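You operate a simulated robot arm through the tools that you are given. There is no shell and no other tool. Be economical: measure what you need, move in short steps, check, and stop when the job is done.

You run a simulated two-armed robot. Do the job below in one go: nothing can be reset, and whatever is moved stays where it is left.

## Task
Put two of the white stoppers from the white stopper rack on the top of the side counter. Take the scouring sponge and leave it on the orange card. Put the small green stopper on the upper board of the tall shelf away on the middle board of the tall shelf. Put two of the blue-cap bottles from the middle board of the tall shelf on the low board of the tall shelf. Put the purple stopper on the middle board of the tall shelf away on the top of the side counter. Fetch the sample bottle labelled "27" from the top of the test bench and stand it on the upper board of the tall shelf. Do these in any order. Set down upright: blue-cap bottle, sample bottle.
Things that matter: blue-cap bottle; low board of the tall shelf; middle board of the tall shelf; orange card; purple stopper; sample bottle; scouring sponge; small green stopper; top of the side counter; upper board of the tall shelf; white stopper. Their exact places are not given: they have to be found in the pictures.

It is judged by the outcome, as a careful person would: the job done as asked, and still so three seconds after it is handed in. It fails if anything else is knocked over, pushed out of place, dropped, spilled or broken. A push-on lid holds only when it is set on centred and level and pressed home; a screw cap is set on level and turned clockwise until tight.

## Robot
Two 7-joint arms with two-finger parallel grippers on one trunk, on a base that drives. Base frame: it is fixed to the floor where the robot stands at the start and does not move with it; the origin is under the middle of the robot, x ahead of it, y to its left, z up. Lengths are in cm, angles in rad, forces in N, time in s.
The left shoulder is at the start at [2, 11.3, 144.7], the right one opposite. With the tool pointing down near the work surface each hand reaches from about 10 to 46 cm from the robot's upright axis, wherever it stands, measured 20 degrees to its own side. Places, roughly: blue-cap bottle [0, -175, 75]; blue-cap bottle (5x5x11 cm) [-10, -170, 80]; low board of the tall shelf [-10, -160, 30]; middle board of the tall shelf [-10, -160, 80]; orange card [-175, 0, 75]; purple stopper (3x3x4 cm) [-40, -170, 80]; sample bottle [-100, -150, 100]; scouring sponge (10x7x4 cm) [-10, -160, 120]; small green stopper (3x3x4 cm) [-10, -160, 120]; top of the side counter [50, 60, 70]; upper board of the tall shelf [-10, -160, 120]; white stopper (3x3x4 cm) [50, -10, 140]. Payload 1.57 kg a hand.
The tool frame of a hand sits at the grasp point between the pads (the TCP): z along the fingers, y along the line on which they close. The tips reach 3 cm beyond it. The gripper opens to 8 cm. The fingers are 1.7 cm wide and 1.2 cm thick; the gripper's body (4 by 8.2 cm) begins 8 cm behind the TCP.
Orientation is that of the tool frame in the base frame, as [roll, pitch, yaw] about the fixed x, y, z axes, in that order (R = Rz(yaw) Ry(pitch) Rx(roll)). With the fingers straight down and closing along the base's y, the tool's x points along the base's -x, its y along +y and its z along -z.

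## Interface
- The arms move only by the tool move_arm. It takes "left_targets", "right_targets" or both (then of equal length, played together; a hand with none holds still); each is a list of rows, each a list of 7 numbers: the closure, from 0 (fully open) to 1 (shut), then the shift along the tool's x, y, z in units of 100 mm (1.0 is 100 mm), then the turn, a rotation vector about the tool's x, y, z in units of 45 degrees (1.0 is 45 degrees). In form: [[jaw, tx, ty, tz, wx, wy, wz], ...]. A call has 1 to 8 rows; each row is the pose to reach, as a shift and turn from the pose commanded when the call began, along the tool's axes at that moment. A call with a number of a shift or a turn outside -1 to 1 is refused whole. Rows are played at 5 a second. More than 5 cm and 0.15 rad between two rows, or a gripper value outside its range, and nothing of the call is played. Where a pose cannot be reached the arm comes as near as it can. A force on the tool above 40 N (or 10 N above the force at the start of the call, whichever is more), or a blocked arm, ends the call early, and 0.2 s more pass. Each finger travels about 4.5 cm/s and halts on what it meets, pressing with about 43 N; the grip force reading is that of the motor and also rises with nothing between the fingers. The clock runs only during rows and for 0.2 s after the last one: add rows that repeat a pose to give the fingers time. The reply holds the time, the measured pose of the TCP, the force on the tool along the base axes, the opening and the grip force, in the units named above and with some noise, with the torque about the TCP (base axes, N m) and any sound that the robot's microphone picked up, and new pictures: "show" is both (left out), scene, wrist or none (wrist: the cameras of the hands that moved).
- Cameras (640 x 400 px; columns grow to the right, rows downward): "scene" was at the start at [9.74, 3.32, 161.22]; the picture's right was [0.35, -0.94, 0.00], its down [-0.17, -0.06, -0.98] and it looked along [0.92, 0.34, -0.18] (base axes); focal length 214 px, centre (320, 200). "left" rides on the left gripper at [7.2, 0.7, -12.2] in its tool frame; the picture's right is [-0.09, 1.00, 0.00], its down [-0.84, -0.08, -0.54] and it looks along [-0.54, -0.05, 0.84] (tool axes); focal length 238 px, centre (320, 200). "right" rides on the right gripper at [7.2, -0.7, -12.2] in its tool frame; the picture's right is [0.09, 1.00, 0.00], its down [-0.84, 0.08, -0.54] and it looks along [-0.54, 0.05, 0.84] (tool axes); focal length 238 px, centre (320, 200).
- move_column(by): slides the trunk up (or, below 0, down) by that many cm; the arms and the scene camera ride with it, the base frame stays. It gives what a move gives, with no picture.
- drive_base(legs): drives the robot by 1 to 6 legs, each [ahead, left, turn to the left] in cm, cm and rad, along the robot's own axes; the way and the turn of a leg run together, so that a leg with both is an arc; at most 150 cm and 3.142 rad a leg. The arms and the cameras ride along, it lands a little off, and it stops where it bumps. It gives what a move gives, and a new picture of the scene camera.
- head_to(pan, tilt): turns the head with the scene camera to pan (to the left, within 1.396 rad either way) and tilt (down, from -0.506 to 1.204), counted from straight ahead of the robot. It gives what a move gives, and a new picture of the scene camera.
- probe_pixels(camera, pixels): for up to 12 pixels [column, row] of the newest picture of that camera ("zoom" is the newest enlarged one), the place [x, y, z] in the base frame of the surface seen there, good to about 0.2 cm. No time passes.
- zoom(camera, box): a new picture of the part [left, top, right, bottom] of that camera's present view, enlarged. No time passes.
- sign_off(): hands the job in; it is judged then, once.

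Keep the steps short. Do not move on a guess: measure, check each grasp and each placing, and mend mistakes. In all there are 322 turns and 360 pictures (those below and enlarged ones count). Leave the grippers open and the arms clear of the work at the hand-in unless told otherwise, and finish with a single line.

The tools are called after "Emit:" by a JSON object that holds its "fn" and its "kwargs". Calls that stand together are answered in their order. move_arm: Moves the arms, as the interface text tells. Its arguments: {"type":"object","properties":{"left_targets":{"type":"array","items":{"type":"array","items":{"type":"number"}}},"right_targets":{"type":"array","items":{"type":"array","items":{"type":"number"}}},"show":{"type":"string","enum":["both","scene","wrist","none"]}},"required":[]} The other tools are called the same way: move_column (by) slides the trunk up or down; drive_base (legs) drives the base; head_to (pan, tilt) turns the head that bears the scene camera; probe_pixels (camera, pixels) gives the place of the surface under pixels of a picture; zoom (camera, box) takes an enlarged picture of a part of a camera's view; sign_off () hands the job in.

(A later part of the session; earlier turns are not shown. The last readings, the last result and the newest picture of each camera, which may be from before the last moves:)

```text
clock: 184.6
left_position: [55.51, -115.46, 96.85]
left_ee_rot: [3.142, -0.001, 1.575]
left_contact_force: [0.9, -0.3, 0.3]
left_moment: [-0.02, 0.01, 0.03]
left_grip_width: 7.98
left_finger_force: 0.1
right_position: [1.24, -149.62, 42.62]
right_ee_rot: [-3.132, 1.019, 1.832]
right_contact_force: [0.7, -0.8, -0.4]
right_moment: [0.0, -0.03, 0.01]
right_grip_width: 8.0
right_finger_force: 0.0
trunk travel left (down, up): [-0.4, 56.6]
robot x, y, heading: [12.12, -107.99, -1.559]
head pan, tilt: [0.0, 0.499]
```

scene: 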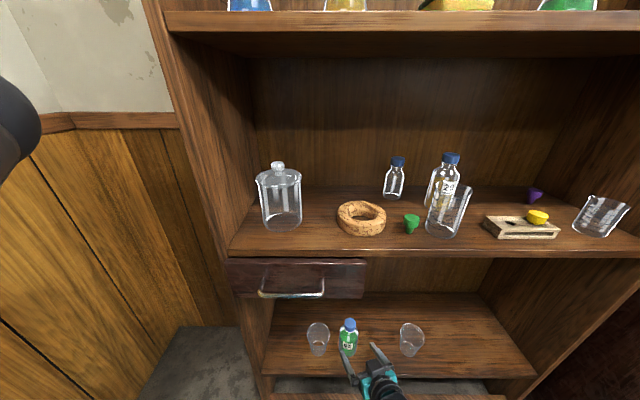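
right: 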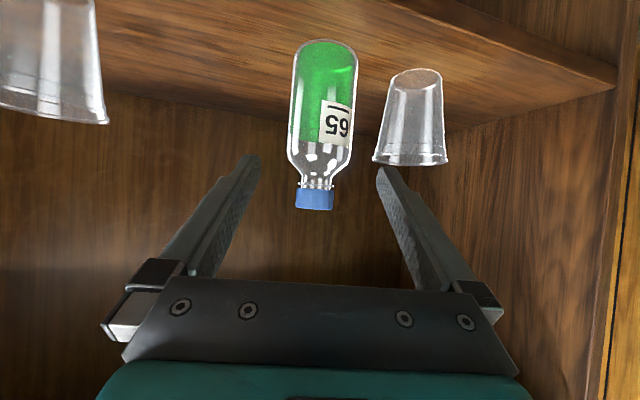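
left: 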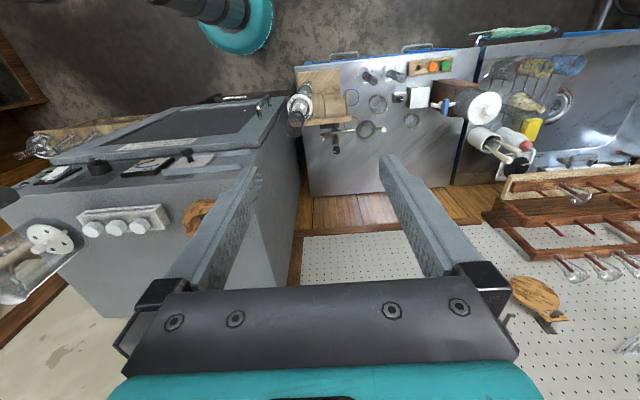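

"65" stands upright on the low board at about (3, −157.5). Now the clear bottle. I back off 25 cm, and reorient the hand: tilt 45°, yawed to come in from the ring side.

Emit:
{"fn": "drive_base", "kwargs": {"legs": [[-25, 0, 0]]}}

Emit:
{"fn": "move_arm", "kwargs": {"right_targets": [[0, 0, 0, 0, 0.16, 0, 0.1], [0, 0, 0, 0, 0.33, 0, 0.2], [0, 0, 0, 0, 0.5, 0, 0.305], [0, 0, 0, 0, 0.5, 0, 0.305]], "show": "none"}}

Emit:
{"fn": "move_arm", "kwargs": {"right_targets": [[0, 0, 0, 0, 0, 0.1, 0], [0, 0, 0, 0, 0, 0.2, 0], [0, 0, 0, 0, 0, 0.3, 0], [0, 0, 0, 0, 0, 0.3, 0]], "show": "none"}}

Emit:
{"fn": "move_column", "kwargs": {"by": 40}}

```text
clock: 186.5
left_position: [55.33, -90.52, 97.06]
left_ee_rot: [3.139, -0.001, 1.575]
left_contact_force: [-0.5, 0.4, 0.4]
left_moment: [-0.02, 0.02, -0.02]
left_grip_width: 8.0
left_finger_force: 0.1
right_position: [1.04, -124.54, 42.72]
right_ee_rot: [-3.131, 1.018, 1.83]
right_contact_force: [0.0, -1.3, 0.6]
right_moment: [-0.02, 0.02, 0.0]
right_grip_width: 8.02
right_finger_force: 0.0
trunk travel left (down, up): [-0.4, 56.6]
robot x, y, heading: [11.78, -82.89, -1.564]
head pan, tilt: [0.0, 0.499]
```

scene: 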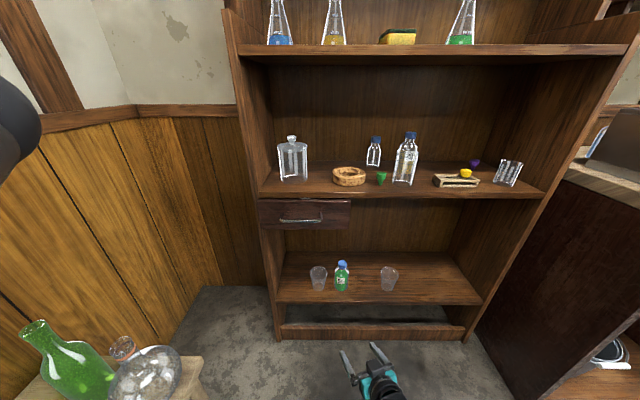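

```text
refused: row 2 steps farther than a row can; nothing moved
```

```text
clock: 187.5
left_position: [55.24, -90.52, 97.0]
left_ee_rot: [3.14, 0.0, 1.575]
left_contact_force: [-0.9, 0.1, 0.9]
left_moment: [0.01, 0.0, 0.01]
left_grip_width: 7.98
left_finger_force: 0.1
right_position: [1.03, -124.47, 42.52]
right_ee_rot: [-3.133, 0.784, 1.827]
right_contact_force: [0.6, -0.3, 0.1]
right_moment: [-0.01, 0.0, 0.01]
right_grip_width: 8.02
right_finger_force: 0.0
trunk travel left (down, up): [-0.4, 56.6]
robot x, y, heading: [12.11, -83.0, -1.561]
head pan, tilt: [0.0, 0.499]
```

```text
clock: 191.3
left_position: [55.38, -90.53, 137.05]
left_ee_rot: [3.14, 0.0, 1.575]
left_contact_force: [0.2, 1.0, 0.1]
left_moment: [-0.01, -0.02, -0.02]
left_grip_width: 7.99
left_finger_force: 0.2
right_position: [0.98, -124.44, 82.46]
right_ee_rot: [-3.133, 0.782, 1.828]
right_contact_force: [0.9, 0.1, -0.1]
right_moment: [-0.03, -0.01, -0.02]
right_grip_width: 8.0
right_finger_force: 0.0
trunk travel left (down, up): [-40.4, 16.6]
robot x, y, heading: [12.06, -82.72, -1.565]
head pan, tilt: [0.0, 0.499]
```

The tilt is set; I redo the yaw with smaller steps and raise the trunk 2.8 cm.

Emit:
{"fn": "move_arm", "kwargs": {"right_targets": [[0, 0, 0, 0, 0.103, 0, 0.103], [0, 0, 0, 0, 0.206, 0, 0.206], [0, 0, 0, 0, 0.31, 0, 0.31], [0, 0, 0, 0, 0.412, 0, 0.413], [0, 0, 0, 0, 0.412, 0, 0.413]], "show": "none"}}

Emit:
{"fn": "move_column", "kwargs": {"by": 2.8}}

Emit:
{"fn": "head_to", "kwargs": {"pan": -0.2, "tilt": 0.75}}

```text
clock: 192.4
left_position: [55.47, -90.5, 136.93]
left_ee_rot: [3.141, 0.001, 1.574]
left_contact_force: [0.2, 0.1, 0.2]
left_moment: [0.03, 0.03, -0.02]
left_grip_width: 8.02
left_finger_force: 0.1
right_position: [-7.31, -123.69, 81.46]
right_ee_rot: [-2.89, 0.792, 1.558]
right_contact_force: [0.2, -0.3, -0.5]
right_moment: [0.0, 0.01, -0.01]
right_grip_width: 7.99
right_finger_force: 0.1
trunk travel left (down, up): [-40.4, 16.6]
robot x, y, heading: [11.88, -82.59, -1.558]
head pan, tilt: [0.0, 0.499]
stopped in row 5 (right hand): the arm was blocked; the commanded pose is now the measured one
```

```text
clock: 193.1
left_position: [55.33, -90.48, 139.77]
left_ee_rot: [-3.141, 0.0, 1.574]
left_contact_force: [0.7, -0.8, 0.1]
left_moment: [0.0, 0.0, -0.02]
left_grip_width: 8.01
left_finger_force: 0.1
right_position: [-7.41, -123.63, 84.2]
right_ee_rot: [-2.892, 0.789, 1.559]
right_contact_force: [0.0, -0.4, 0.6]
right_moment: [0.0, 0.01, 0.01]
right_grip_width: 8.0
right_finger_force: 0.0
trunk travel left (down, up): [-43.2, 13.8]
robot x, y, heading: [12.05, -82.92, -1.568]
head pan, tilt: [0.0, 0.499]
```

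```text
clock: 193.9
left_position: [55.27, -90.44, 139.81]
left_ee_rot: [3.139, 0.001, 1.575]
left_contact_force: [-0.4, -1.3, -0.3]
left_moment: [0.0, 0.0, -0.03]
left_grip_width: 8.0
left_finger_force: 0.0
right_position: [-7.4, -123.73, 84.24]
right_ee_rot: [-2.894, 0.79, 1.558]
right_contact_force: [0.4, -0.4, 0.0]
right_moment: [0.01, -0.02, 0.04]
right_grip_width: 7.99
right_finger_force: 0.1
trunk travel left (down, up): [-43.2, 13.8]
robot x, y, heading: [12.09, -82.69, -1.568]
head pan, tilt: [-0.201, 0.75]
```

scene: 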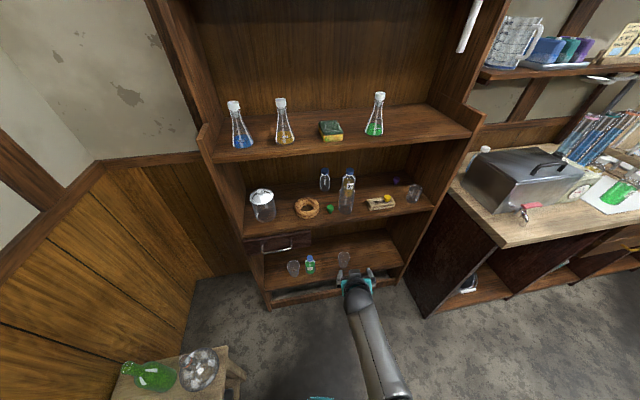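

The arm blocked itself (hand too far below the shoulder) and the hand rolled a bit. I raise the hand 10 cm, correct the roll and yaw, and compensate with the trunk.

Emit:
{"fn": "move_arm", "kwargs": {"right_targets": [[0, -0.2, 0, -0.2, 0, 0, 0], [0, -0.45, 0, -0.45, 0, 0, 0], [0, -0.7, 0, -0.7, -0.07, 0, 0.08], [0, -0.7, 0, -0.7, -0.148, 0, 0.169], [0, -0.7, 0, -0.7, -0.148, 0, 0.169]], "show": "none"}}

Emit:
{"fn": "move_arm", "kwargs": {"right_targets": [[0, -0.25, 0, -0.25, 0, 0, 0], [0, -0.5, 0, -0.5, 0, 0, 0], [0, -0.7, 0, -0.7, 0, 0, 0], [0, -0.7, 0, -0.7, 0, 0, 0]], "show": "none"}}

```text
clock: 195.1
left_position: [55.34, -90.52, 139.79]
left_ee_rot: [3.141, -0.001, 1.577]
left_contact_force: [0.5, 0.5, 0.1]
left_moment: [0.01, -0.03, 0.0]
left_grip_width: 7.98
left_finger_force: 0.0
right_position: [-6.64, -124.44, 94.63]
right_ee_rot: [-3.115, 0.824, 1.395]
right_contact_force: [-0.3, 1.3, 0.7]
right_moment: [0.04, -0.01, 0.02]
right_grip_width: 8.01
right_finger_force: 0.1
trunk travel left (down, up): [-43.2, 13.8]
robot x, y, heading: [11.78, -82.88, -1.567]
head pan, tilt: [-0.201, 0.75]
```

```text
clock: 196.1
left_position: [55.36, -90.55, 139.84]
left_ee_rot: [-3.142, -0.002, 1.572]
left_contact_force: [-1.0, 0.1, 0.4]
left_moment: [-0.02, 0.0, 0.01]
left_grip_width: 8.0
left_finger_force: 0.1
right_position: [-7.18, -123.06, 103.36]
right_ee_rot: [-3.06, 0.8, 1.442]
right_contact_force: [-0.3, -0.5, 0.0]
right_moment: [-0.01, 0.01, 0.0]
right_grip_width: 8.0
right_finger_force: 0.0
trunk travel left (down, up): [-43.2, 13.8]
robot x, y, heading: [11.88, -82.72, -1.562]
head pan, tilt: [-0.201, 0.75]
```

I correct the small roll, lower the trunk 18 cm and turn the base 0.075 right, then shift left 12.5 cm to align with the bottle from the ring side.

Emit:
{"fn": "move_arm", "kwargs": {"right_targets": [[0, 0, 0, 0, -0.05, 0, 0], [0, 0, 0, 0, -0.104, 0, 0], [0, 0, 0, 0, -0.104, 0, 0]], "show": "none"}}

Emit:
{"fn": "move_column", "kwargs": {"by": -18}}

Emit:
{"fn": "drive_base", "kwargs": {"legs": [[0, 0, -0.075], [0, 12.5, 0], [14, -1.9, 0]]}}

Emit:
{"fn": "zoom", "kwargs": {"camera": "right", "box": [0, 0, 640, 400]}}

```text
clock: 196.9
left_position: [55.32, -90.48, 139.85]
left_ee_rot: [3.141, 0.0, 1.574]
left_contact_force: [0.3, 0.1, 0.5]
left_moment: [0.0, -0.03, -0.03]
left_grip_width: 8.01
left_finger_force: 0.1
right_position: [-5.76, -123.49, 103.85]
right_ee_rot: [3.065, 0.807, 1.376]
right_contact_force: [-0.3, -1.2, 1.2]
right_moment: [0.0, -0.02, 0.01]
right_grip_width: 8.0
right_finger_force: 0.1
trunk travel left (down, up): [-43.2, 13.8]
robot x, y, heading: [11.93, -82.95, -1.562]
head pan, tilt: [-0.201, 0.75]
```

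```text
clock: 198.9
left_position: [55.25, -90.38, 121.75]
left_ee_rot: [3.138, 0.0, 1.575]
left_contact_force: [0.1, -0.1, -0.5]
left_moment: [0.01, 0.02, -0.01]
left_grip_width: 8.02
left_finger_force: 0.0
right_position: [-5.8, -123.79, 86.05]
right_ee_rot: [3.064, 0.808, 1.374]
right_contact_force: [-0.9, 0.1, 0.0]
right_moment: [0.01, -0.03, -0.02]
right_grip_width: 7.95
right_finger_force: 0.0
trunk travel left (down, up): [-25.2, 31.8]
robot x, y, heading: [12.37, -83.17, -1.563]
head pan, tilt: [-0.201, 0.75]
```

```text
clock: 201.6
left_position: [64.35, -108.23, 121.93]
left_ee_rot: [3.139, 0.0, 1.501]
left_contact_force: [-1.4, -0.5, -0.4]
left_moment: [-0.01, 0.03, -0.02]
left_grip_width: 8.02
left_finger_force: 0.1
right_position: [0.9, -136.81, 85.89]
right_ee_rot: [3.065, 0.805, 1.304]
right_contact_force: [-0.2, -0.2, 0.2]
right_moment: [0.01, -0.01, 0.02]
right_grip_width: 8.02
right_finger_force: 0.0
trunk travel left (down, up): [-25.2, 31.8]
robot x, y, heading: [21.27, -97.29, -1.638]
head pan, tilt: [-0.201, 0.75]
```

scene: 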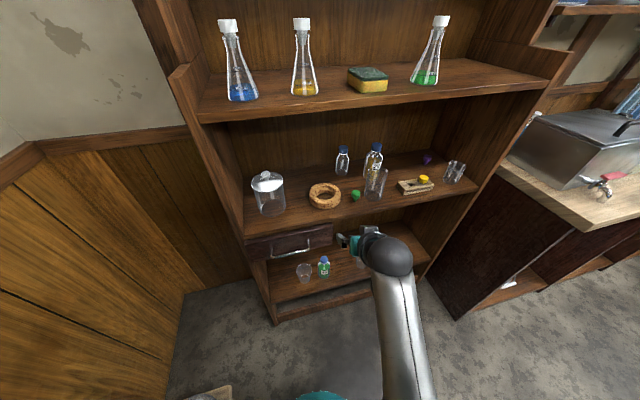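

```text
1.00 times, centred on (320, 200) of right (not enlarged: the box is as wide or as high as the picture)
```

zoom: 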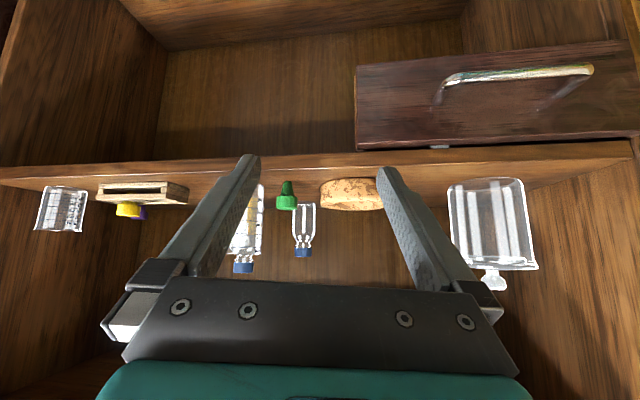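

Emit:
{"fn": "probe_pixels", "kwargs": {"camera": "zoom", "pixels": [[303, 254], [297, 253], [309, 253], [303, 249], [286, 202], [262, 240], [330, 200], [380, 205]]}}

Emit:
{"fn": "move_arm", "kwargs": {"right_targets": [[0.15, 0, -0.16, 0, 0.038, 0, -0.059], [0.15, 0, -0.16, 0, 0.038, 0, -0.059], [0.15, 0, -0.16, 0, 0.038, 0, -0.059]], "show": "wrist"}}

```text
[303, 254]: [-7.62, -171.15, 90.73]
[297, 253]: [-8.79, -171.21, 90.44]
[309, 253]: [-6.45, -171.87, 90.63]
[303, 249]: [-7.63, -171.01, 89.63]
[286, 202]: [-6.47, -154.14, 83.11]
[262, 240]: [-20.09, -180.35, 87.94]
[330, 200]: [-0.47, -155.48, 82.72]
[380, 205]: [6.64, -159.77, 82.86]
```

```text
clock: 202.4
left_position: [64.32, -108.21, 121.77]
left_ee_rot: [3.141, 0.001, 1.5]
left_contact_force: [0.2, -0.7, -0.3]
left_moment: [-0.05, -0.02, 0.0]
left_grip_width: 7.97
left_finger_force: 0.0
right_position: [-0.71, -136.4, 85.79]
right_ee_rot: [-3.137, 0.809, 1.371]
right_contact_force: [-0.3, 1.2, -0.1]
right_moment: [0.04, 0.02, -0.05]
right_grip_width: 6.83
right_finger_force: 0.1
trunk travel left (down, up): [-25.2, 31.8]
robot x, y, heading: [21.74, -97.48, -1.638]
head pan, tilt: [-0.201, 0.75]
```

right: 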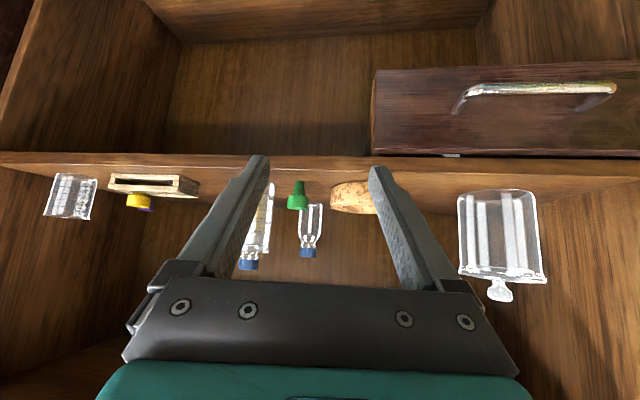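

The clear bottle is centred at (−7.7, −172.7). I raise the trunk 2.7 cm so the fingers pass above ring and stopper, and drive 20 cm along the hand's direction.

Emit:
{"fn": "move_column", "kwargs": {"by": 2.7}}

Emit:
{"fn": "drive_base", "kwargs": {"legs": [[19.8, -2.6, 0]]}}

Emit:
{"fn": "zoom", "kwargs": {"camera": "right", "box": [0, 0, 640, 400]}}

Emit:
{"fn": "probe_pixels", "kwargs": {"camera": "zoom", "pixels": [[310, 250], [310, 240], [310, 260], [305, 250], [318, 250], [300, 200]]}}

```text
clock: 203.1
left_position: [64.24, -108.18, 124.42]
left_ee_rot: [-3.141, 0.002, 1.501]
left_contact_force: [-0.5, 0.0, -0.7]
left_moment: [0.02, -0.04, 0.03]
left_grip_width: 7.99
left_finger_force: 0.0
right_position: [-0.72, -136.43, 88.46]
right_ee_rot: [-3.14, 0.808, 1.371]
right_contact_force: [-0.4, 0.5, -0.2]
right_moment: [-0.03, 0.06, 0.03]
right_grip_width: 6.81
right_finger_force: 0.0
trunk travel left (down, up): [-27.9, 29.1]
robot x, y, heading: [21.64, -97.44, -1.637]
head pan, tilt: [-0.201, 0.75]
```

```text
clock: 204.7
left_position: [60.25, -127.72, 124.51]
left_ee_rot: [3.14, 0.001, 1.501]
left_contact_force: [-0.1, -0.3, 0.3]
left_moment: [0.03, -0.02, 0.01]
left_grip_width: 8.0
left_finger_force: 0.1
right_position: [-4.64, -155.97, 88.45]
right_ee_rot: [-3.14, 0.809, 1.373]
right_contact_force: [0.4, -0.1, 0.3]
right_moment: [-0.02, 0.0, 0.01]
right_grip_width: 6.82
right_finger_force: 0.0
trunk travel left (down, up): [-27.9, 29.1]
robot x, y, heading: [18.02, -116.83, -1.638]
head pan, tilt: [-0.201, 0.75]
```

scene: 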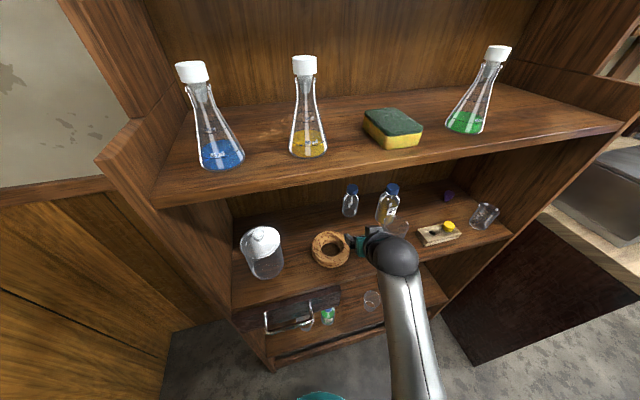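

```text
1.00 times, centred on (320, 200) of right (not enlarged: the box is as wide or as high as the picture)
```

zoom: 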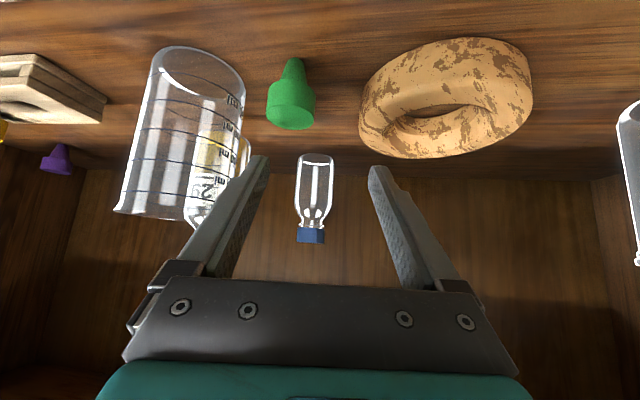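

```text
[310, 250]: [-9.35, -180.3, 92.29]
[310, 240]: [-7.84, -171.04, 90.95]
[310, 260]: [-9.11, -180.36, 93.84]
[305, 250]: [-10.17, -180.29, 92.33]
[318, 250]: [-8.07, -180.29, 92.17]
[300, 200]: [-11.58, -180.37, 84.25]
```

Aligned. I advance 10 cm, then check.

Emit:
{"fn": "move_arm", "kwargs": {"right_targets": [[0.15, -0.17, 0.01, 0.18, 0, 0, 0], [0.15, -0.35, 0.02, 0.36, 0, 0, 0], [0.15, -0.52, 0.03, 0.54, 0, 0, 0], [0.15, -0.69, 0.03, 0.723, 0, 0, 0], [0.15, -0.69, 0.03, 0.723, 0, 0, 0]], "show": "both"}}

```text
clock: 205.9
left_position: [60.3, -127.68, 124.52]
left_ee_rot: [3.139, 0.0, 1.503]
left_contact_force: [1.1, -0.1, -0.7]
left_moment: [0.0, 0.02, -0.01]
left_grip_width: 8.01
left_finger_force: 0.1
right_position: [-6.31, -165.78, 88.51]
right_ee_rot: [-3.138, 0.807, 1.37]
right_contact_force: [-0.6, -0.2, -0.3]
right_moment: [-0.02, -0.01, 0.02]
right_grip_width: 6.82
right_finger_force: 0.0
trunk travel left (down, up): [-27.9, 29.1]
robot x, y, heading: [17.66, -116.91, -1.636]
head pan, tilt: [-0.201, 0.75]
```

scene: 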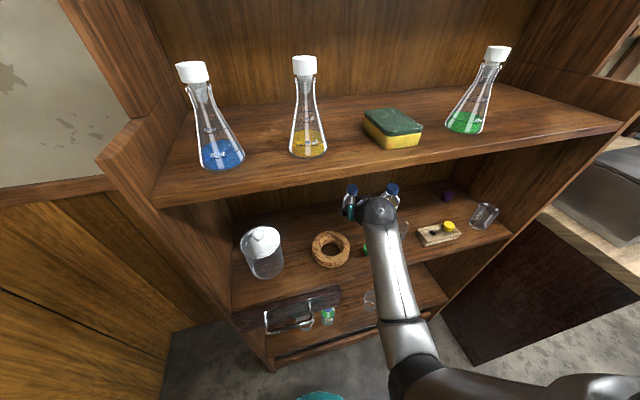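
right: 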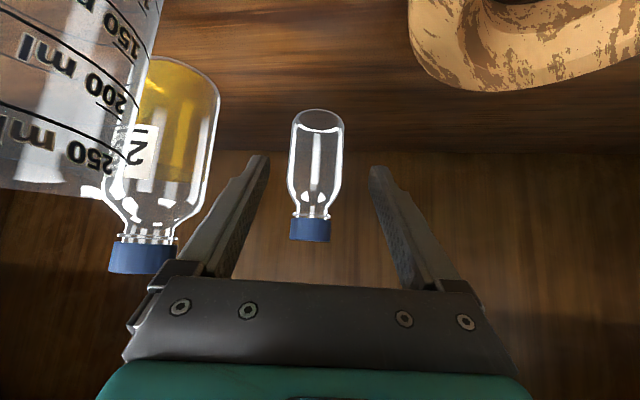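

Emit:
{"fn": "move_arm", "kwargs": {"right_targets": [[0.15, -0.24, 0, 0.25, 0, 0, 0], [0.15, -0.483, 0, 0.506, 0, 0, 0], [0.15, -0.36, 0, 0.62, 0, 0, 0], [0.15, -0.25, 0, 0.73, 0, 0, 0], [0.15, -0.25, 0, 0.73, 0, 0, 0]], "show": "wrist"}}

```text
clock: 207.1
left_position: [60.42, -127.72, 124.43]
left_ee_rot: [3.138, 0.001, 1.5]
left_contact_force: [0.4, -0.5, 0.4]
left_moment: [0.01, 0.02, -0.03]
left_grip_width: 7.99
left_finger_force: 0.0
right_position: [-7.71, -172.55, 85.2]
right_ee_rot: [-3.141, 0.807, 1.372]
right_contact_force: [0.1, 0.2, -0.8]
right_moment: [0.01, 0.0, 0.01]
right_grip_width: 6.8
right_finger_force: 0.1
trunk travel left (down, up): [-27.9, 29.1]
robot x, y, heading: [17.62, -116.67, -1.631]
head pan, tilt: [-0.201, 0.75]
```

right: 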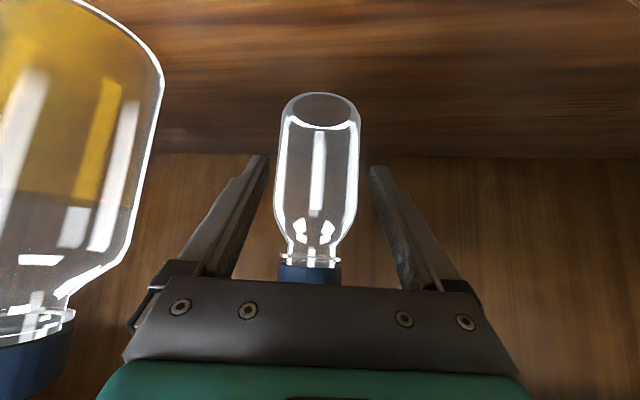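

The clear bottle is between the fingers. I close on it.

Emit:
{"fn": "move_arm", "kwargs": {"right_targets": [[0.3, 0, 0, 0, 0, 0, 0], [0.5, 0, 0, 0, 0, 0, 0], [0.8, 0, 0, 0, 0, 0, 0], [0.8, 0, 0, 0, 0, 0, 0], [0.8, 0, 0, 0, 0, 0, 0]], "show": "none"}}

Emit:
{"fn": "move_arm", "kwargs": {"right_targets": [[0.8, -0.1, 0, -0.1, 0, 0, 0], [0.8, -0.2, 0, -0.2, 0, 0, 0], [0.8, -0.31, 0, -0.3, 0, 0, 0], [0.8, -0.31, 0, -0.3, 0, 0, 0]], "show": "both"}}

```text
clock: 208.3
left_position: [60.32, -127.8, 124.43]
left_ee_rot: [3.14, 0.0, 1.501]
left_contact_force: [-0.2, 1.0, 0.4]
left_moment: [0.04, 0.02, -0.03]
left_grip_width: 8.0
left_finger_force: 0.0
right_position: [-7.76, -172.62, 85.24]
right_ee_rot: [-3.14, 0.807, 1.373]
right_contact_force: [0.0, -0.4, -0.1]
right_moment: [-0.02, 0.02, 0.0]
right_grip_width: 4.88
right_finger_force: 43.0
trunk travel left (down, up): [-27.9, 29.1]
robot x, y, heading: [17.75, -116.75, -1.632]
head pan, tilt: [-0.201, 0.75]
```

```text
clock: 209.3
left_position: [60.37, -127.82, 124.54]
left_ee_rot: [3.14, 0.0, 1.502]
left_contact_force: [-0.3, 0.2, -0.3]
left_moment: [0.02, 0.01, -0.02]
left_grip_width: 7.97
left_finger_force: 0.1
right_position: [-7.79, -172.52, 89.44]
right_ee_rot: [-3.139, 0.809, 1.371]
right_contact_force: [-0.7, 0.1, -0.6]
right_moment: [-0.02, 0.02, -0.01]
right_grip_width: 4.87
right_finger_force: 42.7
trunk travel left (down, up): [-27.9, 29.1]
robot x, y, heading: [17.37, -116.86, -1.64]
head pan, tilt: [-0.201, 0.75]
```

scene: 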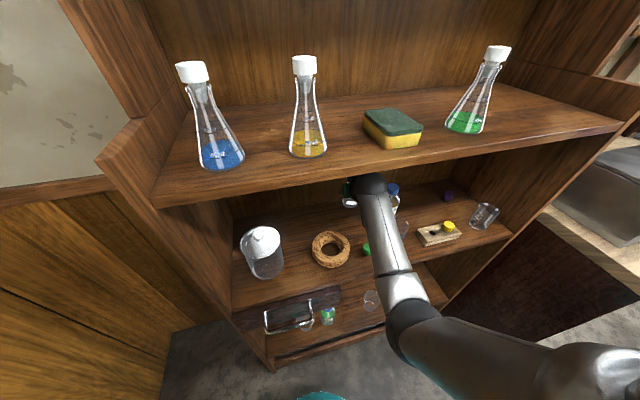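
right: 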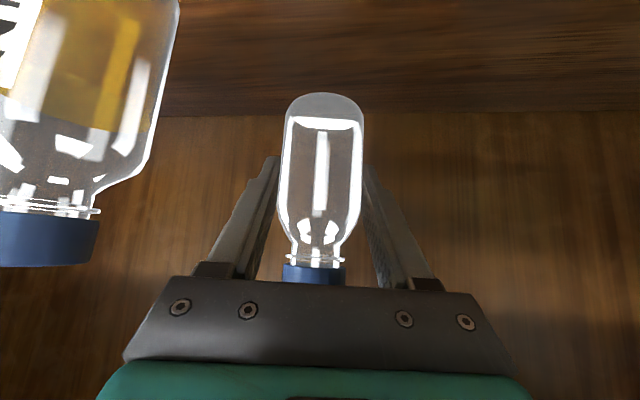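

Lifted. I raise another 1.2 cm (to pass over the green stopper), pull back 10 cm, then reverse the base along the same line.

Emit:
{"fn": "move_arm", "kwargs": {"right_targets": [[0.8, -0.09, 0, -0.085, 0, 0, 0], [0.8, 0.09, 0, -0.28, 0, 0, 0], [0.8, 0.26, 0, -0.46, 0, 0, 0], [0.8, 0.43, 0, -0.64, 0, 0, 0], [0.8, 0.6, 0, -0.81, 0, 0, 0]], "show": "wrist"}}

Emit:
{"fn": "drive_base", "kwargs": {"legs": [[-30, 4, 0]]}}

```text
clock: 210.5
left_position: [60.29, -127.81, 124.4]
left_ee_rot: [3.14, 0.001, 1.5]
left_contact_force: [-0.1, 0.3, -0.1]
left_moment: [0.0, 0.0, -0.04]
left_grip_width: 8.02
left_finger_force: 0.1
right_position: [-5.73, -162.7, 90.72]
right_ee_rot: [-3.141, 0.812, 1.368]
right_contact_force: [-0.1, 0.8, -1.8]
right_moment: [-0.02, -0.03, 0.0]
right_grip_width: 4.89
right_finger_force: 42.5
trunk travel left (down, up): [-27.9, 29.1]
robot x, y, heading: [17.19, -116.81, -1.641]
head pan, tilt: [-0.201, 0.75]
```

right: 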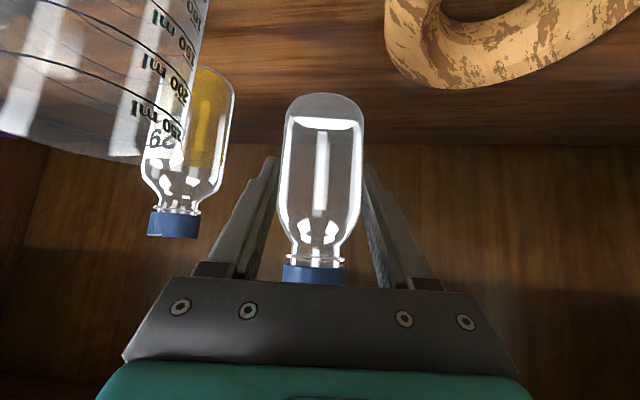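

```text
clock: 212.6
left_position: [66.48, -98.16, 124.51]
left_ee_rot: [3.139, 0.0, 1.5]
left_contact_force: [-0.6, -0.4, -0.1]
left_moment: [-0.03, 0.03, -0.04]
left_grip_width: 7.97
left_finger_force: 0.0
right_position: [0.26, -133.21, 90.73]
right_ee_rot: [-3.139, 0.808, 1.371]
right_contact_force: [-0.5, 0.0, -0.6]
right_moment: [0.02, 0.0, -0.02]
right_grip_width: 4.84
right_finger_force: 43.4
trunk travel left (down, up): [-27.9, 29.1]
robot x, y, heading: [23.58, -87.61, -1.641]
head pan, tilt: [-0.201, 0.75]
```

scene: 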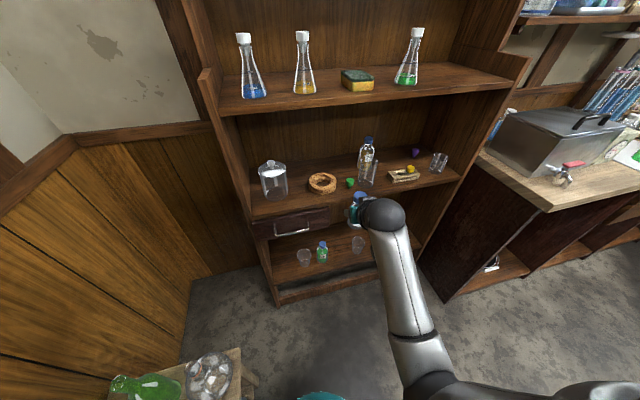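

I lower the trunk 27.5 cm and then the arm about 26 cm, out in the open.

Emit:
{"fn": "move_column", "kwargs": {"by": -27.5}}

Emit:
{"fn": "move_arm", "kwargs": {"right_targets": [[0.8, 0.2, 0, 0.2, 0, 0, 0], [0.8, 0.4, 0, 0.38, 0, 0, 0], [0.8, 0.6, 0, 0.57, 0, 0, 0], [0.8, 0.72, 0, 0.69, 0, 0, 0]], "show": "none"}}

Emit:
{"fn": "move_arm", "kwargs": {"right_targets": [[0.8, 0.2, 0, 0.2, 0, 0, 0], [0.8, 0.4, 0, 0.38, 0, 0, 0], [0.8, 0.6, 0, 0.57, 0, 0, 0], [0.8, 0.72, 0, 0.69, 0, 0, 0]], "show": "scene"}}

```text
clock: 215.3
left_position: [66.31, -98.16, 96.97]
left_ee_rot: [3.14, -0.001, 1.5]
left_contact_force: [0.4, 0.4, -0.2]
left_moment: [0.01, -0.01, 0.02]
left_grip_width: 8.0
left_finger_force: 0.1
right_position: [0.31, -133.32, 63.33]
right_ee_rot: [-3.14, 0.81, 1.372]
right_contact_force: [-0.3, -0.1, 0.0]
right_moment: [-0.02, 0.01, 0.0]
right_grip_width: 4.87
right_finger_force: 43.3
trunk travel left (down, up): [-0.4, 56.6]
robot x, y, heading: [23.72, -87.36, -1.64]
head pan, tilt: [-0.201, 0.75]
```

```text
clock: 216.3
left_position: [66.41, -98.17, 96.92]
left_ee_rot: [3.138, 0.001, 1.503]
left_contact_force: [0.3, 0.7, -0.1]
left_moment: [0.02, 0.01, 0.04]
left_grip_width: 8.01
left_finger_force: 0.0
right_position: [0.31, -133.32, 53.3]
right_ee_rot: [-3.139, 0.808, 1.371]
right_contact_force: [-0.2, 0.4, -0.9]
right_moment: [0.01, 0.04, -0.02]
right_grip_width: 4.86
right_finger_force: 42.6
trunk travel left (down, up): [-0.4, 56.6]
robot x, y, heading: [23.68, -87.16, -1.637]
head pan, tilt: [-0.201, 0.75]
```

```text
clock: 217.3
left_position: [66.45, -98.07, 96.91]
left_ee_rot: [3.14, 0.0, 1.5]
left_contact_force: [-0.4, -0.2, 0.0]
left_moment: [0.02, 0.0, -0.02]
left_grip_width: 7.99
left_finger_force: 0.1
right_position: [0.28, -133.38, 43.29]
right_ee_rot: [-3.139, 0.811, 1.372]
right_contact_force: [-0.2, 0.5, -1.1]
right_moment: [-0.01, -0.01, -0.01]
right_grip_width: 4.86
right_finger_force: 43.0
trunk travel left (down, up): [-0.4, 56.6]
robot x, y, heading: [23.76, -87.05, -1.641]
head pan, tilt: [-0.201, 0.75]
```

scene: 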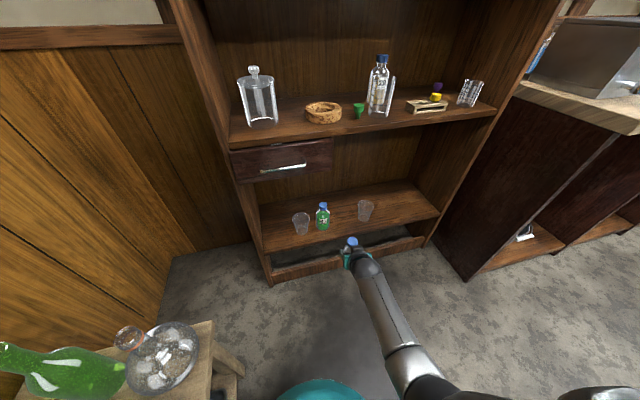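

Emit:
{"fn": "move_arm", "kwargs": {"right_targets": [[0.8, 0.16, 0, 0.15, 0, 0, 0], [0.8, 0.32, 0, 0.3, 0, 0, 0], [0.8, 0.475, 0, 0.455, 0, 0, 0], [0.8, 0.475, 0, 0.455, 0, 0, 0]], "show": "none"}}

Emit:
{"fn": "drive_base", "kwargs": {"legs": [[0, -5.4, 0], [14, 0, 0]]}}

```text
clock: 218.3
left_position: [66.32, -98.17, 97.01]
left_ee_rot: [3.14, 0.0, 1.501]
left_contact_force: [-0.2, 0.0, -1.1]
left_moment: [0.02, 0.01, -0.03]
left_grip_width: 8.0
left_finger_force: 0.1
right_position: [0.28, -133.24, 36.8]
right_ee_rot: [-3.14, 0.807, 1.372]
right_contact_force: [0.5, 1.1, -1.1]
right_moment: [0.0, 0.02, 0.02]
right_grip_width: 4.88
right_finger_force: 42.7
trunk travel left (down, up): [-0.4, 56.6]
robot x, y, heading: [23.75, -87.04, -1.638]
head pan, tilt: [-0.201, 0.75]
```

```text
clock: 220.2
left_position: [60.02, -111.53, 96.9]
left_ee_rot: [3.141, 0.0, 1.502]
left_contact_force: [0.3, -0.3, 0.9]
left_moment: [-0.01, -0.02, 0.05]
left_grip_width: 7.99
left_finger_force: 0.1
right_position: [-6.05, -146.7, 36.76]
right_ee_rot: [-3.14, 0.809, 1.371]
right_contact_force: [-0.3, -0.1, -0.5]
right_moment: [-0.03, -0.02, 0.0]
right_grip_width: 4.85
right_finger_force: 42.6
trunk travel left (down, up): [-0.4, 56.6]
robot x, y, heading: [16.97, -100.83, -1.637]
head pan, tilt: [-0.201, 0.75]
```

scene: 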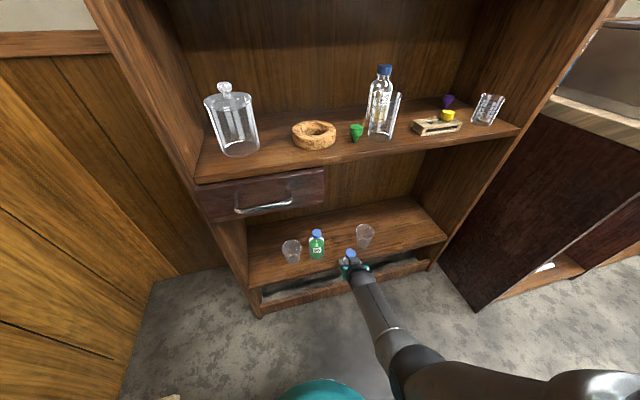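

Emit:
{"fn": "drive_base", "kwargs": {"legs": [[10, 0, 0]]}}

Emit:
{"fn": "move_arm", "kwargs": {"right_targets": [[0.8, 0.06, 0, 0.06, 0, 0, 0], [0.8, 0.09, 0, 0.085, 0, 0, 0], [0.8, 0.105, 0, 0.1, 0, 0, 0], [0.8, 0.115, 0, 0.11, 0, 0, 0], [0.8, 0.12, 0, 0.115, 0, 0, 0]], "show": "wrist"}}

```text
clock: 221.4
left_position: [59.32, -121.49, 97.11]
left_ee_rot: [3.14, -0.001, 1.5]
left_contact_force: [0.2, 0.6, 0.0]
left_moment: [0.01, 0.02, -0.01]
left_grip_width: 8.0
left_finger_force: 0.1
right_position: [-6.68, -156.62, 36.84]
right_ee_rot: [-3.142, 0.808, 1.37]
right_contact_force: [-0.3, 0.1, -0.9]
right_moment: [0.01, -0.03, 0.0]
right_grip_width: 4.83
right_finger_force: 43.1
trunk travel left (down, up): [-0.4, 56.6]
robot x, y, heading: [16.71, -110.56, -1.642]
head pan, tilt: [-0.201, 0.75]
```

scene: 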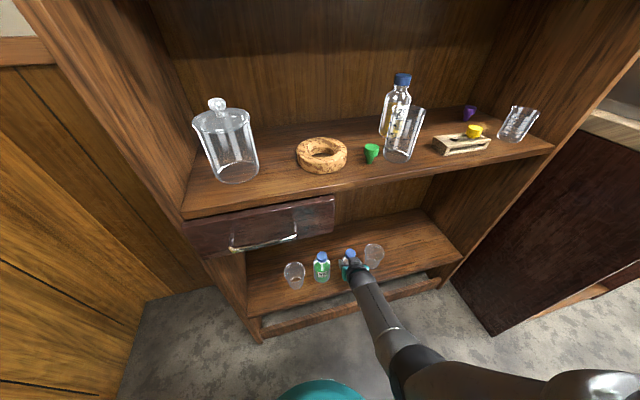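

```text
clock: 222.6
left_position: [59.4, -121.42, 97.01]
left_ee_rot: [3.141, 0.002, 1.501]
left_contact_force: [-0.7, -0.3, 1.0]
left_moment: [0.02, 0.02, 0.05]
left_grip_width: 8.04
left_finger_force: 0.0
right_position: [-6.73, -156.67, 35.31]
right_ee_rot: [-3.138, 0.812, 1.372]
right_contact_force: [-1.2, 3.6, 7.5]
right_moment: [0.21, -0.07, 0.04]
right_grip_width: 4.86
right_finger_force: 43.7
trunk travel left (down, up): [-0.4, 56.6]
robot x, y, heading: [16.63, -110.48, -1.643]
head pan, tilt: [-0.201, 0.75]
```

right: 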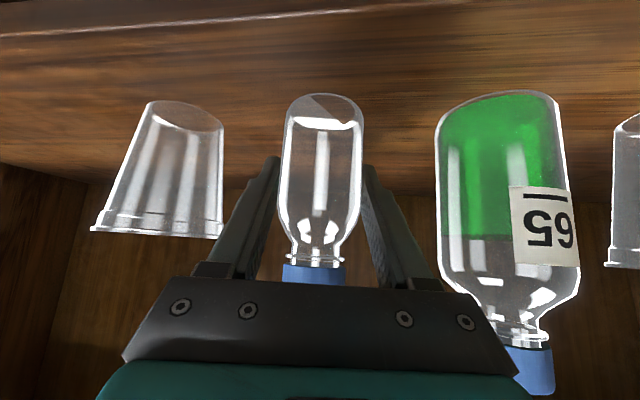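

Set down with 7.5 N. Release to ~6 cm and withdraw along the fingers.

Emit:
{"fn": "move_arm", "kwargs": {"right_targets": [[0.8, -0.008, 0, -0.008, 0, 0, 0], [0.35, -0.008, 0, -0.008, 0, 0, 0], [0.25, -0.008, 0, -0.008, 0, 0, 0], [0.25, -0.008, 0, -0.008, 0, 0, 0], [0.25, -0.008, 0, -0.2, 0, 0, 0], [0.25, -0.008, 0, -0.45, 0, 0, 0], [0.25, -0.008, 0, -0.7, 0, 0, 0], [0.25, -0.008, 0, -0.9, 0, 0, 0]], "show": "wrist"}}

```text
clock: 224.4
left_position: [59.36, -121.43, 96.96]
left_ee_rot: [3.138, -0.001, 1.501]
left_contact_force: [0.5, -0.3, -0.6]
left_moment: [0.03, -0.03, 0.02]
left_grip_width: 7.99
left_finger_force: 0.1
right_position: [-5.43, -150.27, 41.38]
right_ee_rot: [-3.141, 0.808, 1.372]
right_contact_force: [0.1, 0.3, 0.8]
right_moment: [0.02, 0.02, -0.03]
right_grip_width: 6.0
right_finger_force: 0.1
trunk travel left (down, up): [-0.4, 56.6]
robot x, y, heading: [16.78, -110.6, -1.638]
head pan, tilt: [-0.201, 0.75]
```

right: 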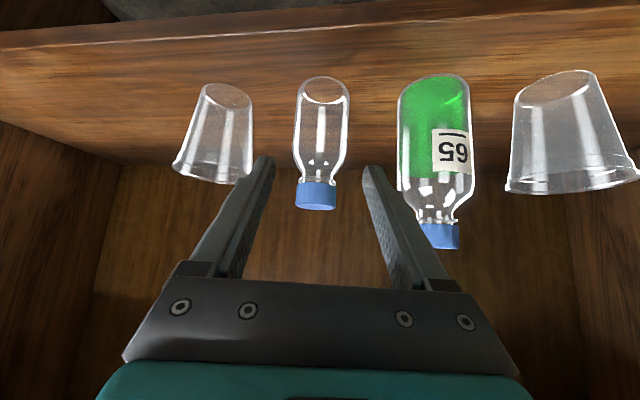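

Both bottles stand upright on the low board. Next, the purple stopper. I back off 28 cm, raise arm and trunk, and look at the right part of the shelf and the bench edge.

Emit:
{"fn": "drive_base", "kwargs": {"legs": [[-28, 0, 0]]}}

Emit:
{"fn": "move_arm", "kwargs": {"right_targets": [[0.25, -0.25, 0, -0.25, 0, 0, 0], [0.25, -0.5, 0, -0.5, 0, 0, 0], [0.25, -0.75, 0, -0.75, 0, 0, 0], [0.25, -1, 0, -0.97, 0, 0, 0]], "show": "none"}}

Emit:
{"fn": "move_column", "kwargs": {"by": 30}}

Emit:
{"fn": "head_to", "kwargs": {"pan": -0.5, "tilt": 0.5}}

```text
clock: 226.3
left_position: [61.2, -93.74, 97.02]
left_ee_rot: [3.14, 0.001, 1.5]
left_contact_force: [-0.6, 0.1, 0.6]
left_moment: [0.01, -0.03, 0.0]
left_grip_width: 7.99
left_finger_force: 0.1
right_position: [-3.68, -122.36, 41.44]
right_ee_rot: [-3.14, 0.808, 1.37]
right_contact_force: [-0.2, -0.8, -0.1]
right_moment: [0.02, 0.01, 0.03]
right_grip_width: 6.0
right_finger_force: 0.0
trunk travel left (down, up): [-0.4, 56.6]
robot x, y, heading: [18.67, -82.99, -1.644]
head pan, tilt: [-0.201, 0.75]
```

scene: 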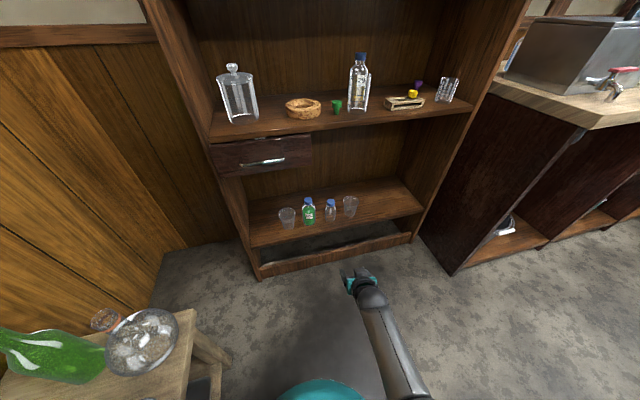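

```text
clock: 227.3
left_position: [61.25, -93.69, 97.1]
left_ee_rot: [3.14, 0.001, 1.5]
left_contact_force: [-0.1, -0.6, 0.5]
left_moment: [-0.02, 0.01, -0.01]
left_grip_width: 8.02
left_finger_force: 0.1
right_position: [-3.46, -122.15, 55.24]
right_ee_rot: [-3.14, 0.806, 1.37]
right_contact_force: [-0.3, 0.4, 0.1]
right_moment: [0.0, -0.06, -0.02]
right_grip_width: 6.02
right_finger_force: 0.1
trunk travel left (down, up): [-0.4, 56.6]
robot x, y, heading: [18.56, -82.48, -1.639]
head pan, tilt: [-0.201, 0.75]
```

```text
clock: 230.3
left_position: [61.2, -93.63, 127.02]
left_ee_rot: [3.14, -0.001, 1.499]
left_contact_force: [-0.1, -0.2, 0.3]
left_moment: [-0.01, -0.02, 0.04]
left_grip_width: 7.98
left_finger_force: 0.0
right_position: [-3.53, -122.24, 85.37]
right_ee_rot: [-3.141, 0.806, 1.369]
right_contact_force: [0.1, 0.0, -1.0]
right_moment: [0.01, 0.01, 0.0]
right_grip_width: 5.99
right_finger_force: 0.0
trunk travel left (down, up): [-30.4, 26.6]
robot x, y, heading: [18.4, -82.6, -1.641]
head pan, tilt: [-0.201, 0.75]
```

```text
clock: 231.1
left_position: [61.13, -93.7, 127.08]
left_ee_rot: [3.14, 0.001, 1.499]
left_contact_force: [0.0, -0.3, 0.5]
left_moment: [0.02, -0.01, 0.02]
left_grip_width: 7.97
left_finger_force: 0.1
right_position: [-3.48, -122.23, 85.29]
right_ee_rot: [-3.14, 0.808, 1.369]
right_contact_force: [-0.1, -0.6, 0.1]
right_moment: [-0.01, -0.01, 0.0]
right_grip_width: 6.0
right_finger_force: 0.0
trunk travel left (down, up): [-30.4, 26.6]
robot x, y, heading: [18.69, -82.6, -1.641]
head pan, tilt: [-0.499, 0.499]
```

scene: 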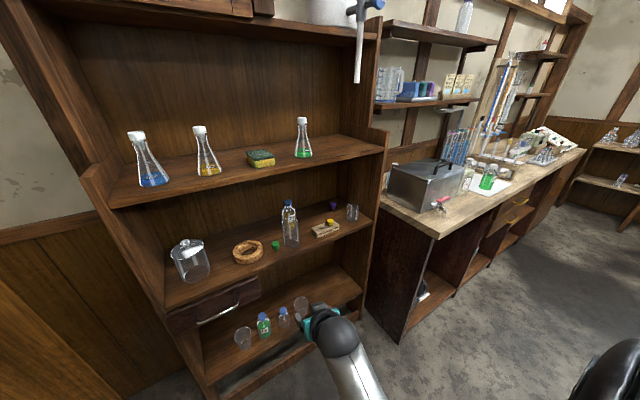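

Emit:
{"fn": "probe_pixels", "kwargs": {"camera": "scene", "pixels": [[437, 237], [385, 205], [584, 152], [334, 202], [332, 207], [350, 213], [326, 229], [332, 222], [420, 160], [440, 205], [425, 195], [490, 185]]}}

Emit:
{"fn": "zoom", "kwargs": {"camera": "scene", "box": [280, 170, 400, 250]}}

Emit:
{"fn": "zoom", "kwargs": {"camera": "scene", "box": [380, 90, 600, 230]}}

```text
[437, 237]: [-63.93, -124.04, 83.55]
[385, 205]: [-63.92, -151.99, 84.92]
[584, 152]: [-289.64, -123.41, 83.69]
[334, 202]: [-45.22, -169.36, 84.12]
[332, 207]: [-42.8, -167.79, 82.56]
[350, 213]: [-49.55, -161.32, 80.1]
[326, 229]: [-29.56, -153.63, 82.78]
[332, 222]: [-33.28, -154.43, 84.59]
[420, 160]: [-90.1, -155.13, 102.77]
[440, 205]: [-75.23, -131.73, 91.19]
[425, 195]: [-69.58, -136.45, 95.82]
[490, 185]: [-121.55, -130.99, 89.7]
```

```text
5.00 times, centred on (340, 210) of scene
```

zoom: 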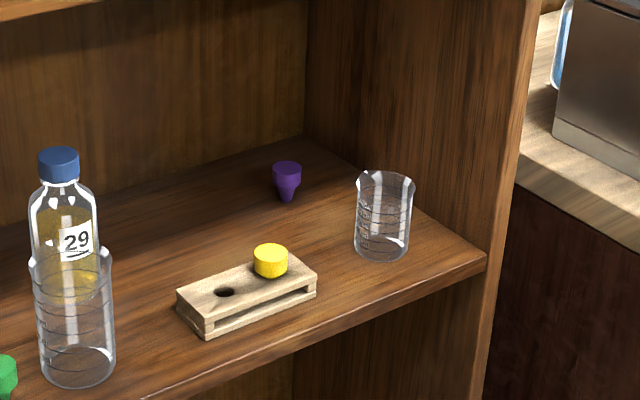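

```text
2.86 times, centred on (490, 160) of scene
```

zoom: 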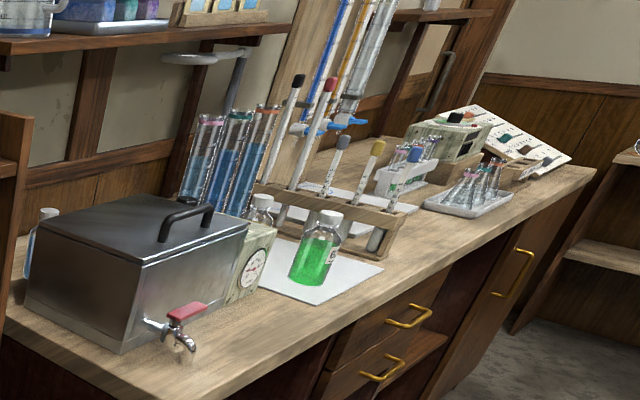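

Purple stopper at (−44, −168.8), small beaker near (−48.5, −160), bench edge at x≈−64, y≈−124. I raise the trunk 5 cm, shift 35 cm right and drive 33 ahead with the jaws at ~4.8 cm.

Emit:
{"fn": "move_column", "kwargs": {"by": 5}}

Emit:
{"fn": "drive_base", "kwargs": {"legs": [[0, -35.3, 0], [32, 0, 0]]}}

Emit:
{"fn": "move_arm", "kwargs": {"right_targets": [[0.4, 0, 0, 0, 0, 0, 0], [0.4, 0, 0, 0, 0, 0, 0]], "show": "wrist"}}

```text
clock: 232.0
left_position: [61.26, -93.66, 132.07]
left_ee_rot: [-3.141, 0.001, 1.5]
left_contact_force: [-0.2, 0.1, 0.1]
left_moment: [-0.01, 0.0, 0.01]
left_grip_width: 8.02
left_finger_force: 0.1
right_position: [-3.44, -122.21, 90.31]
right_ee_rot: [-3.141, 0.808, 1.368]
right_contact_force: [0.1, -0.5, -0.3]
right_moment: [0.01, -0.03, -0.03]
right_grip_width: 5.99
right_finger_force: 0.1
trunk travel left (down, up): [-35.4, 21.6]
robot x, y, heading: [18.57, -82.93, -1.639]
head pan, tilt: [-0.499, 0.499]
```

```text
clock: 236.1
left_position: [23.81, -122.94, 131.95]
left_ee_rot: [3.141, 0.001, 1.503]
left_contact_force: [0.0, -0.2, -0.2]
left_moment: [0.01, 0.05, -0.02]
left_grip_width: 8.02
left_finger_force: 0.1
right_position: [-40.92, -151.66, 90.34]
right_ee_rot: [-3.139, 0.809, 1.374]
right_contact_force: [-1.0, 0.0, 0.1]
right_moment: [0.02, -0.01, 0.0]
right_grip_width: 5.99
right_finger_force: 0.1
trunk travel left (down, up): [-35.4, 21.6]
robot x, y, heading: [-19.17, -112.08, -1.634]
head pan, tilt: [-0.499, 0.499]
```

scene: 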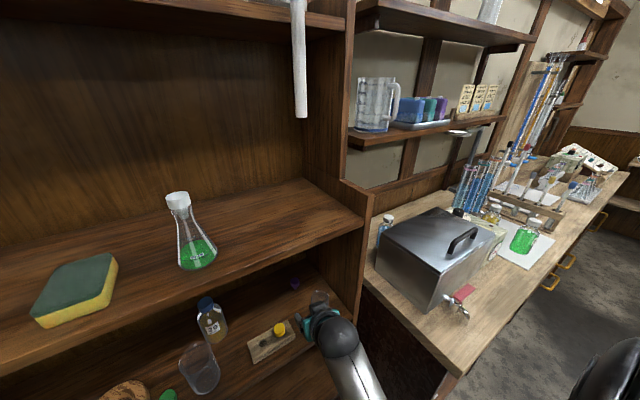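

```text
clock: 236.7
left_position: [23.72, -122.84, 131.97]
left_ee_rot: [3.14, -0.001, 1.501]
left_contact_force: [-0.7, 0.5, 0.7]
left_moment: [-0.02, -0.02, 0.01]
left_grip_width: 7.99
left_finger_force: 0.1
right_position: [-40.88, -151.59, 90.27]
right_ee_rot: [-3.139, 0.808, 1.373]
right_contact_force: [-0.4, -0.2, -0.1]
right_moment: [0.0, -0.02, 0.0]
right_grip_width: 4.79
right_finger_force: 0.0
trunk travel left (down, up): [-35.4, 21.6]
robot x, y, heading: [-18.95, -111.71, -1.635]
head pan, tilt: [-0.499, 0.499]
```

right: 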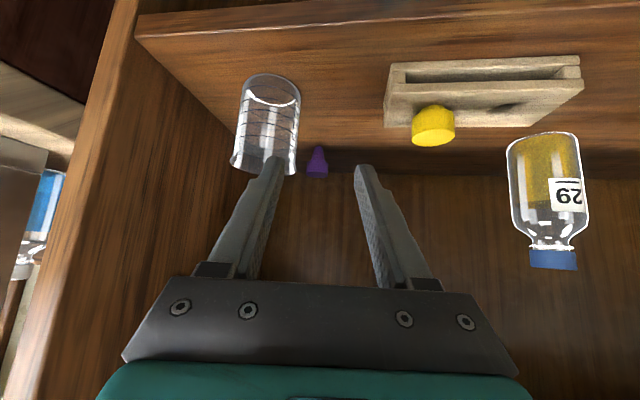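

Emit:
{"fn": "probe_pixels", "kwargs": {"camera": "right", "pixels": [[317, 168], [308, 172], [326, 172], [318, 155], [303, 110], [270, 75], [243, 95], [297, 150], [235, 155], [275, 100]]}}

Emit:
{"fn": "zoom", "kwargs": {"camera": "right", "box": [200, 50, 400, 200]}}

```text
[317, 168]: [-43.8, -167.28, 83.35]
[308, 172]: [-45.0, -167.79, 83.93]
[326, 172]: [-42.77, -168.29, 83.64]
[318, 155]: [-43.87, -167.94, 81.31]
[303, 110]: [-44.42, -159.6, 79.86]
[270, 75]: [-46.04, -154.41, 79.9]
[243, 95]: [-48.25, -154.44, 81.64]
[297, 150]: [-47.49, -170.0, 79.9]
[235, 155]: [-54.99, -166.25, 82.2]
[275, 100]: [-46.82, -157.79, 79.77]
```

```text
2.67 times, centred on (300, 125) of right
```

zoom: 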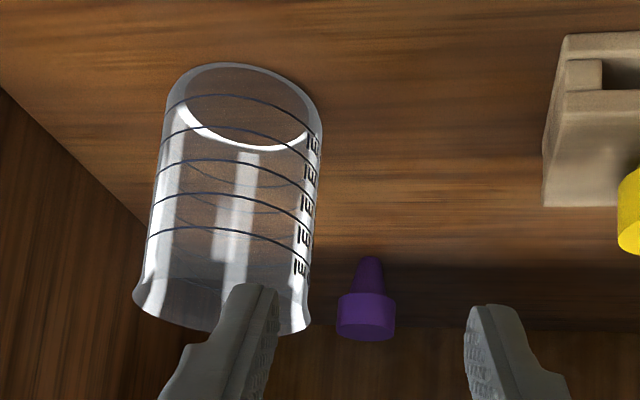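

Purple stopper at (−43.9, −168.6); the beaker stands at about (−47, −157). I go over the beaker first (up 4, forward), staying high, then descend along the finger axis.

Emit:
{"fn": "move_arm", "kwargs": {"right_targets": [[0.4, -0.289, 0.02, -0.276, 0, 0, 0], [0.4, -0.516, 0.046, -0.01, 0, 0, 0], [0.4, -0.736, 0.046, 0.265, 0, 0, 0], [0.4, -0.69, 0.046, 0.723, 0, 0, 0], [0.4, -0.69, 0.046, 0.723, 0, 0, 0]], "show": "wrist"}}

```text
clock: 237.8
left_position: [23.78, -122.66, 131.95]
left_ee_rot: [3.141, 0.0, 1.501]
left_contact_force: [0.5, 0.5, -0.1]
left_moment: [0.01, -0.02, 0.01]
left_grip_width: 8.03
left_finger_force: 0.0
right_position: [-42.36, -161.69, 90.38]
right_ee_rot: [-3.141, 0.809, 1.371]
right_contact_force: [0.1, -0.9, 0.2]
right_moment: [0.01, 0.0, -0.01]
right_grip_width: 4.84
right_finger_force: 0.1
trunk travel left (down, up): [-35.4, 21.6]
robot x, y, heading: [-19.13, -112.01, -1.635]
head pan, tilt: [-0.499, 0.499]
```

right: 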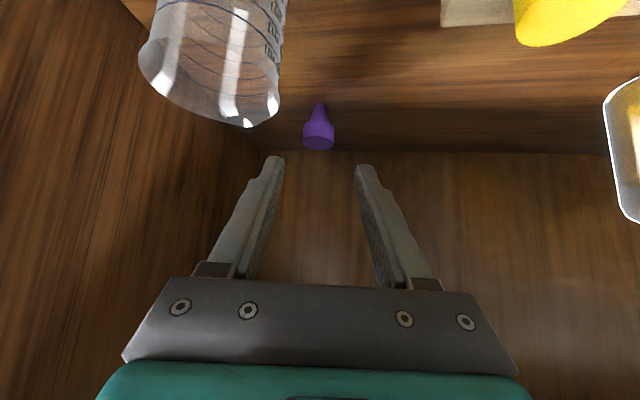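

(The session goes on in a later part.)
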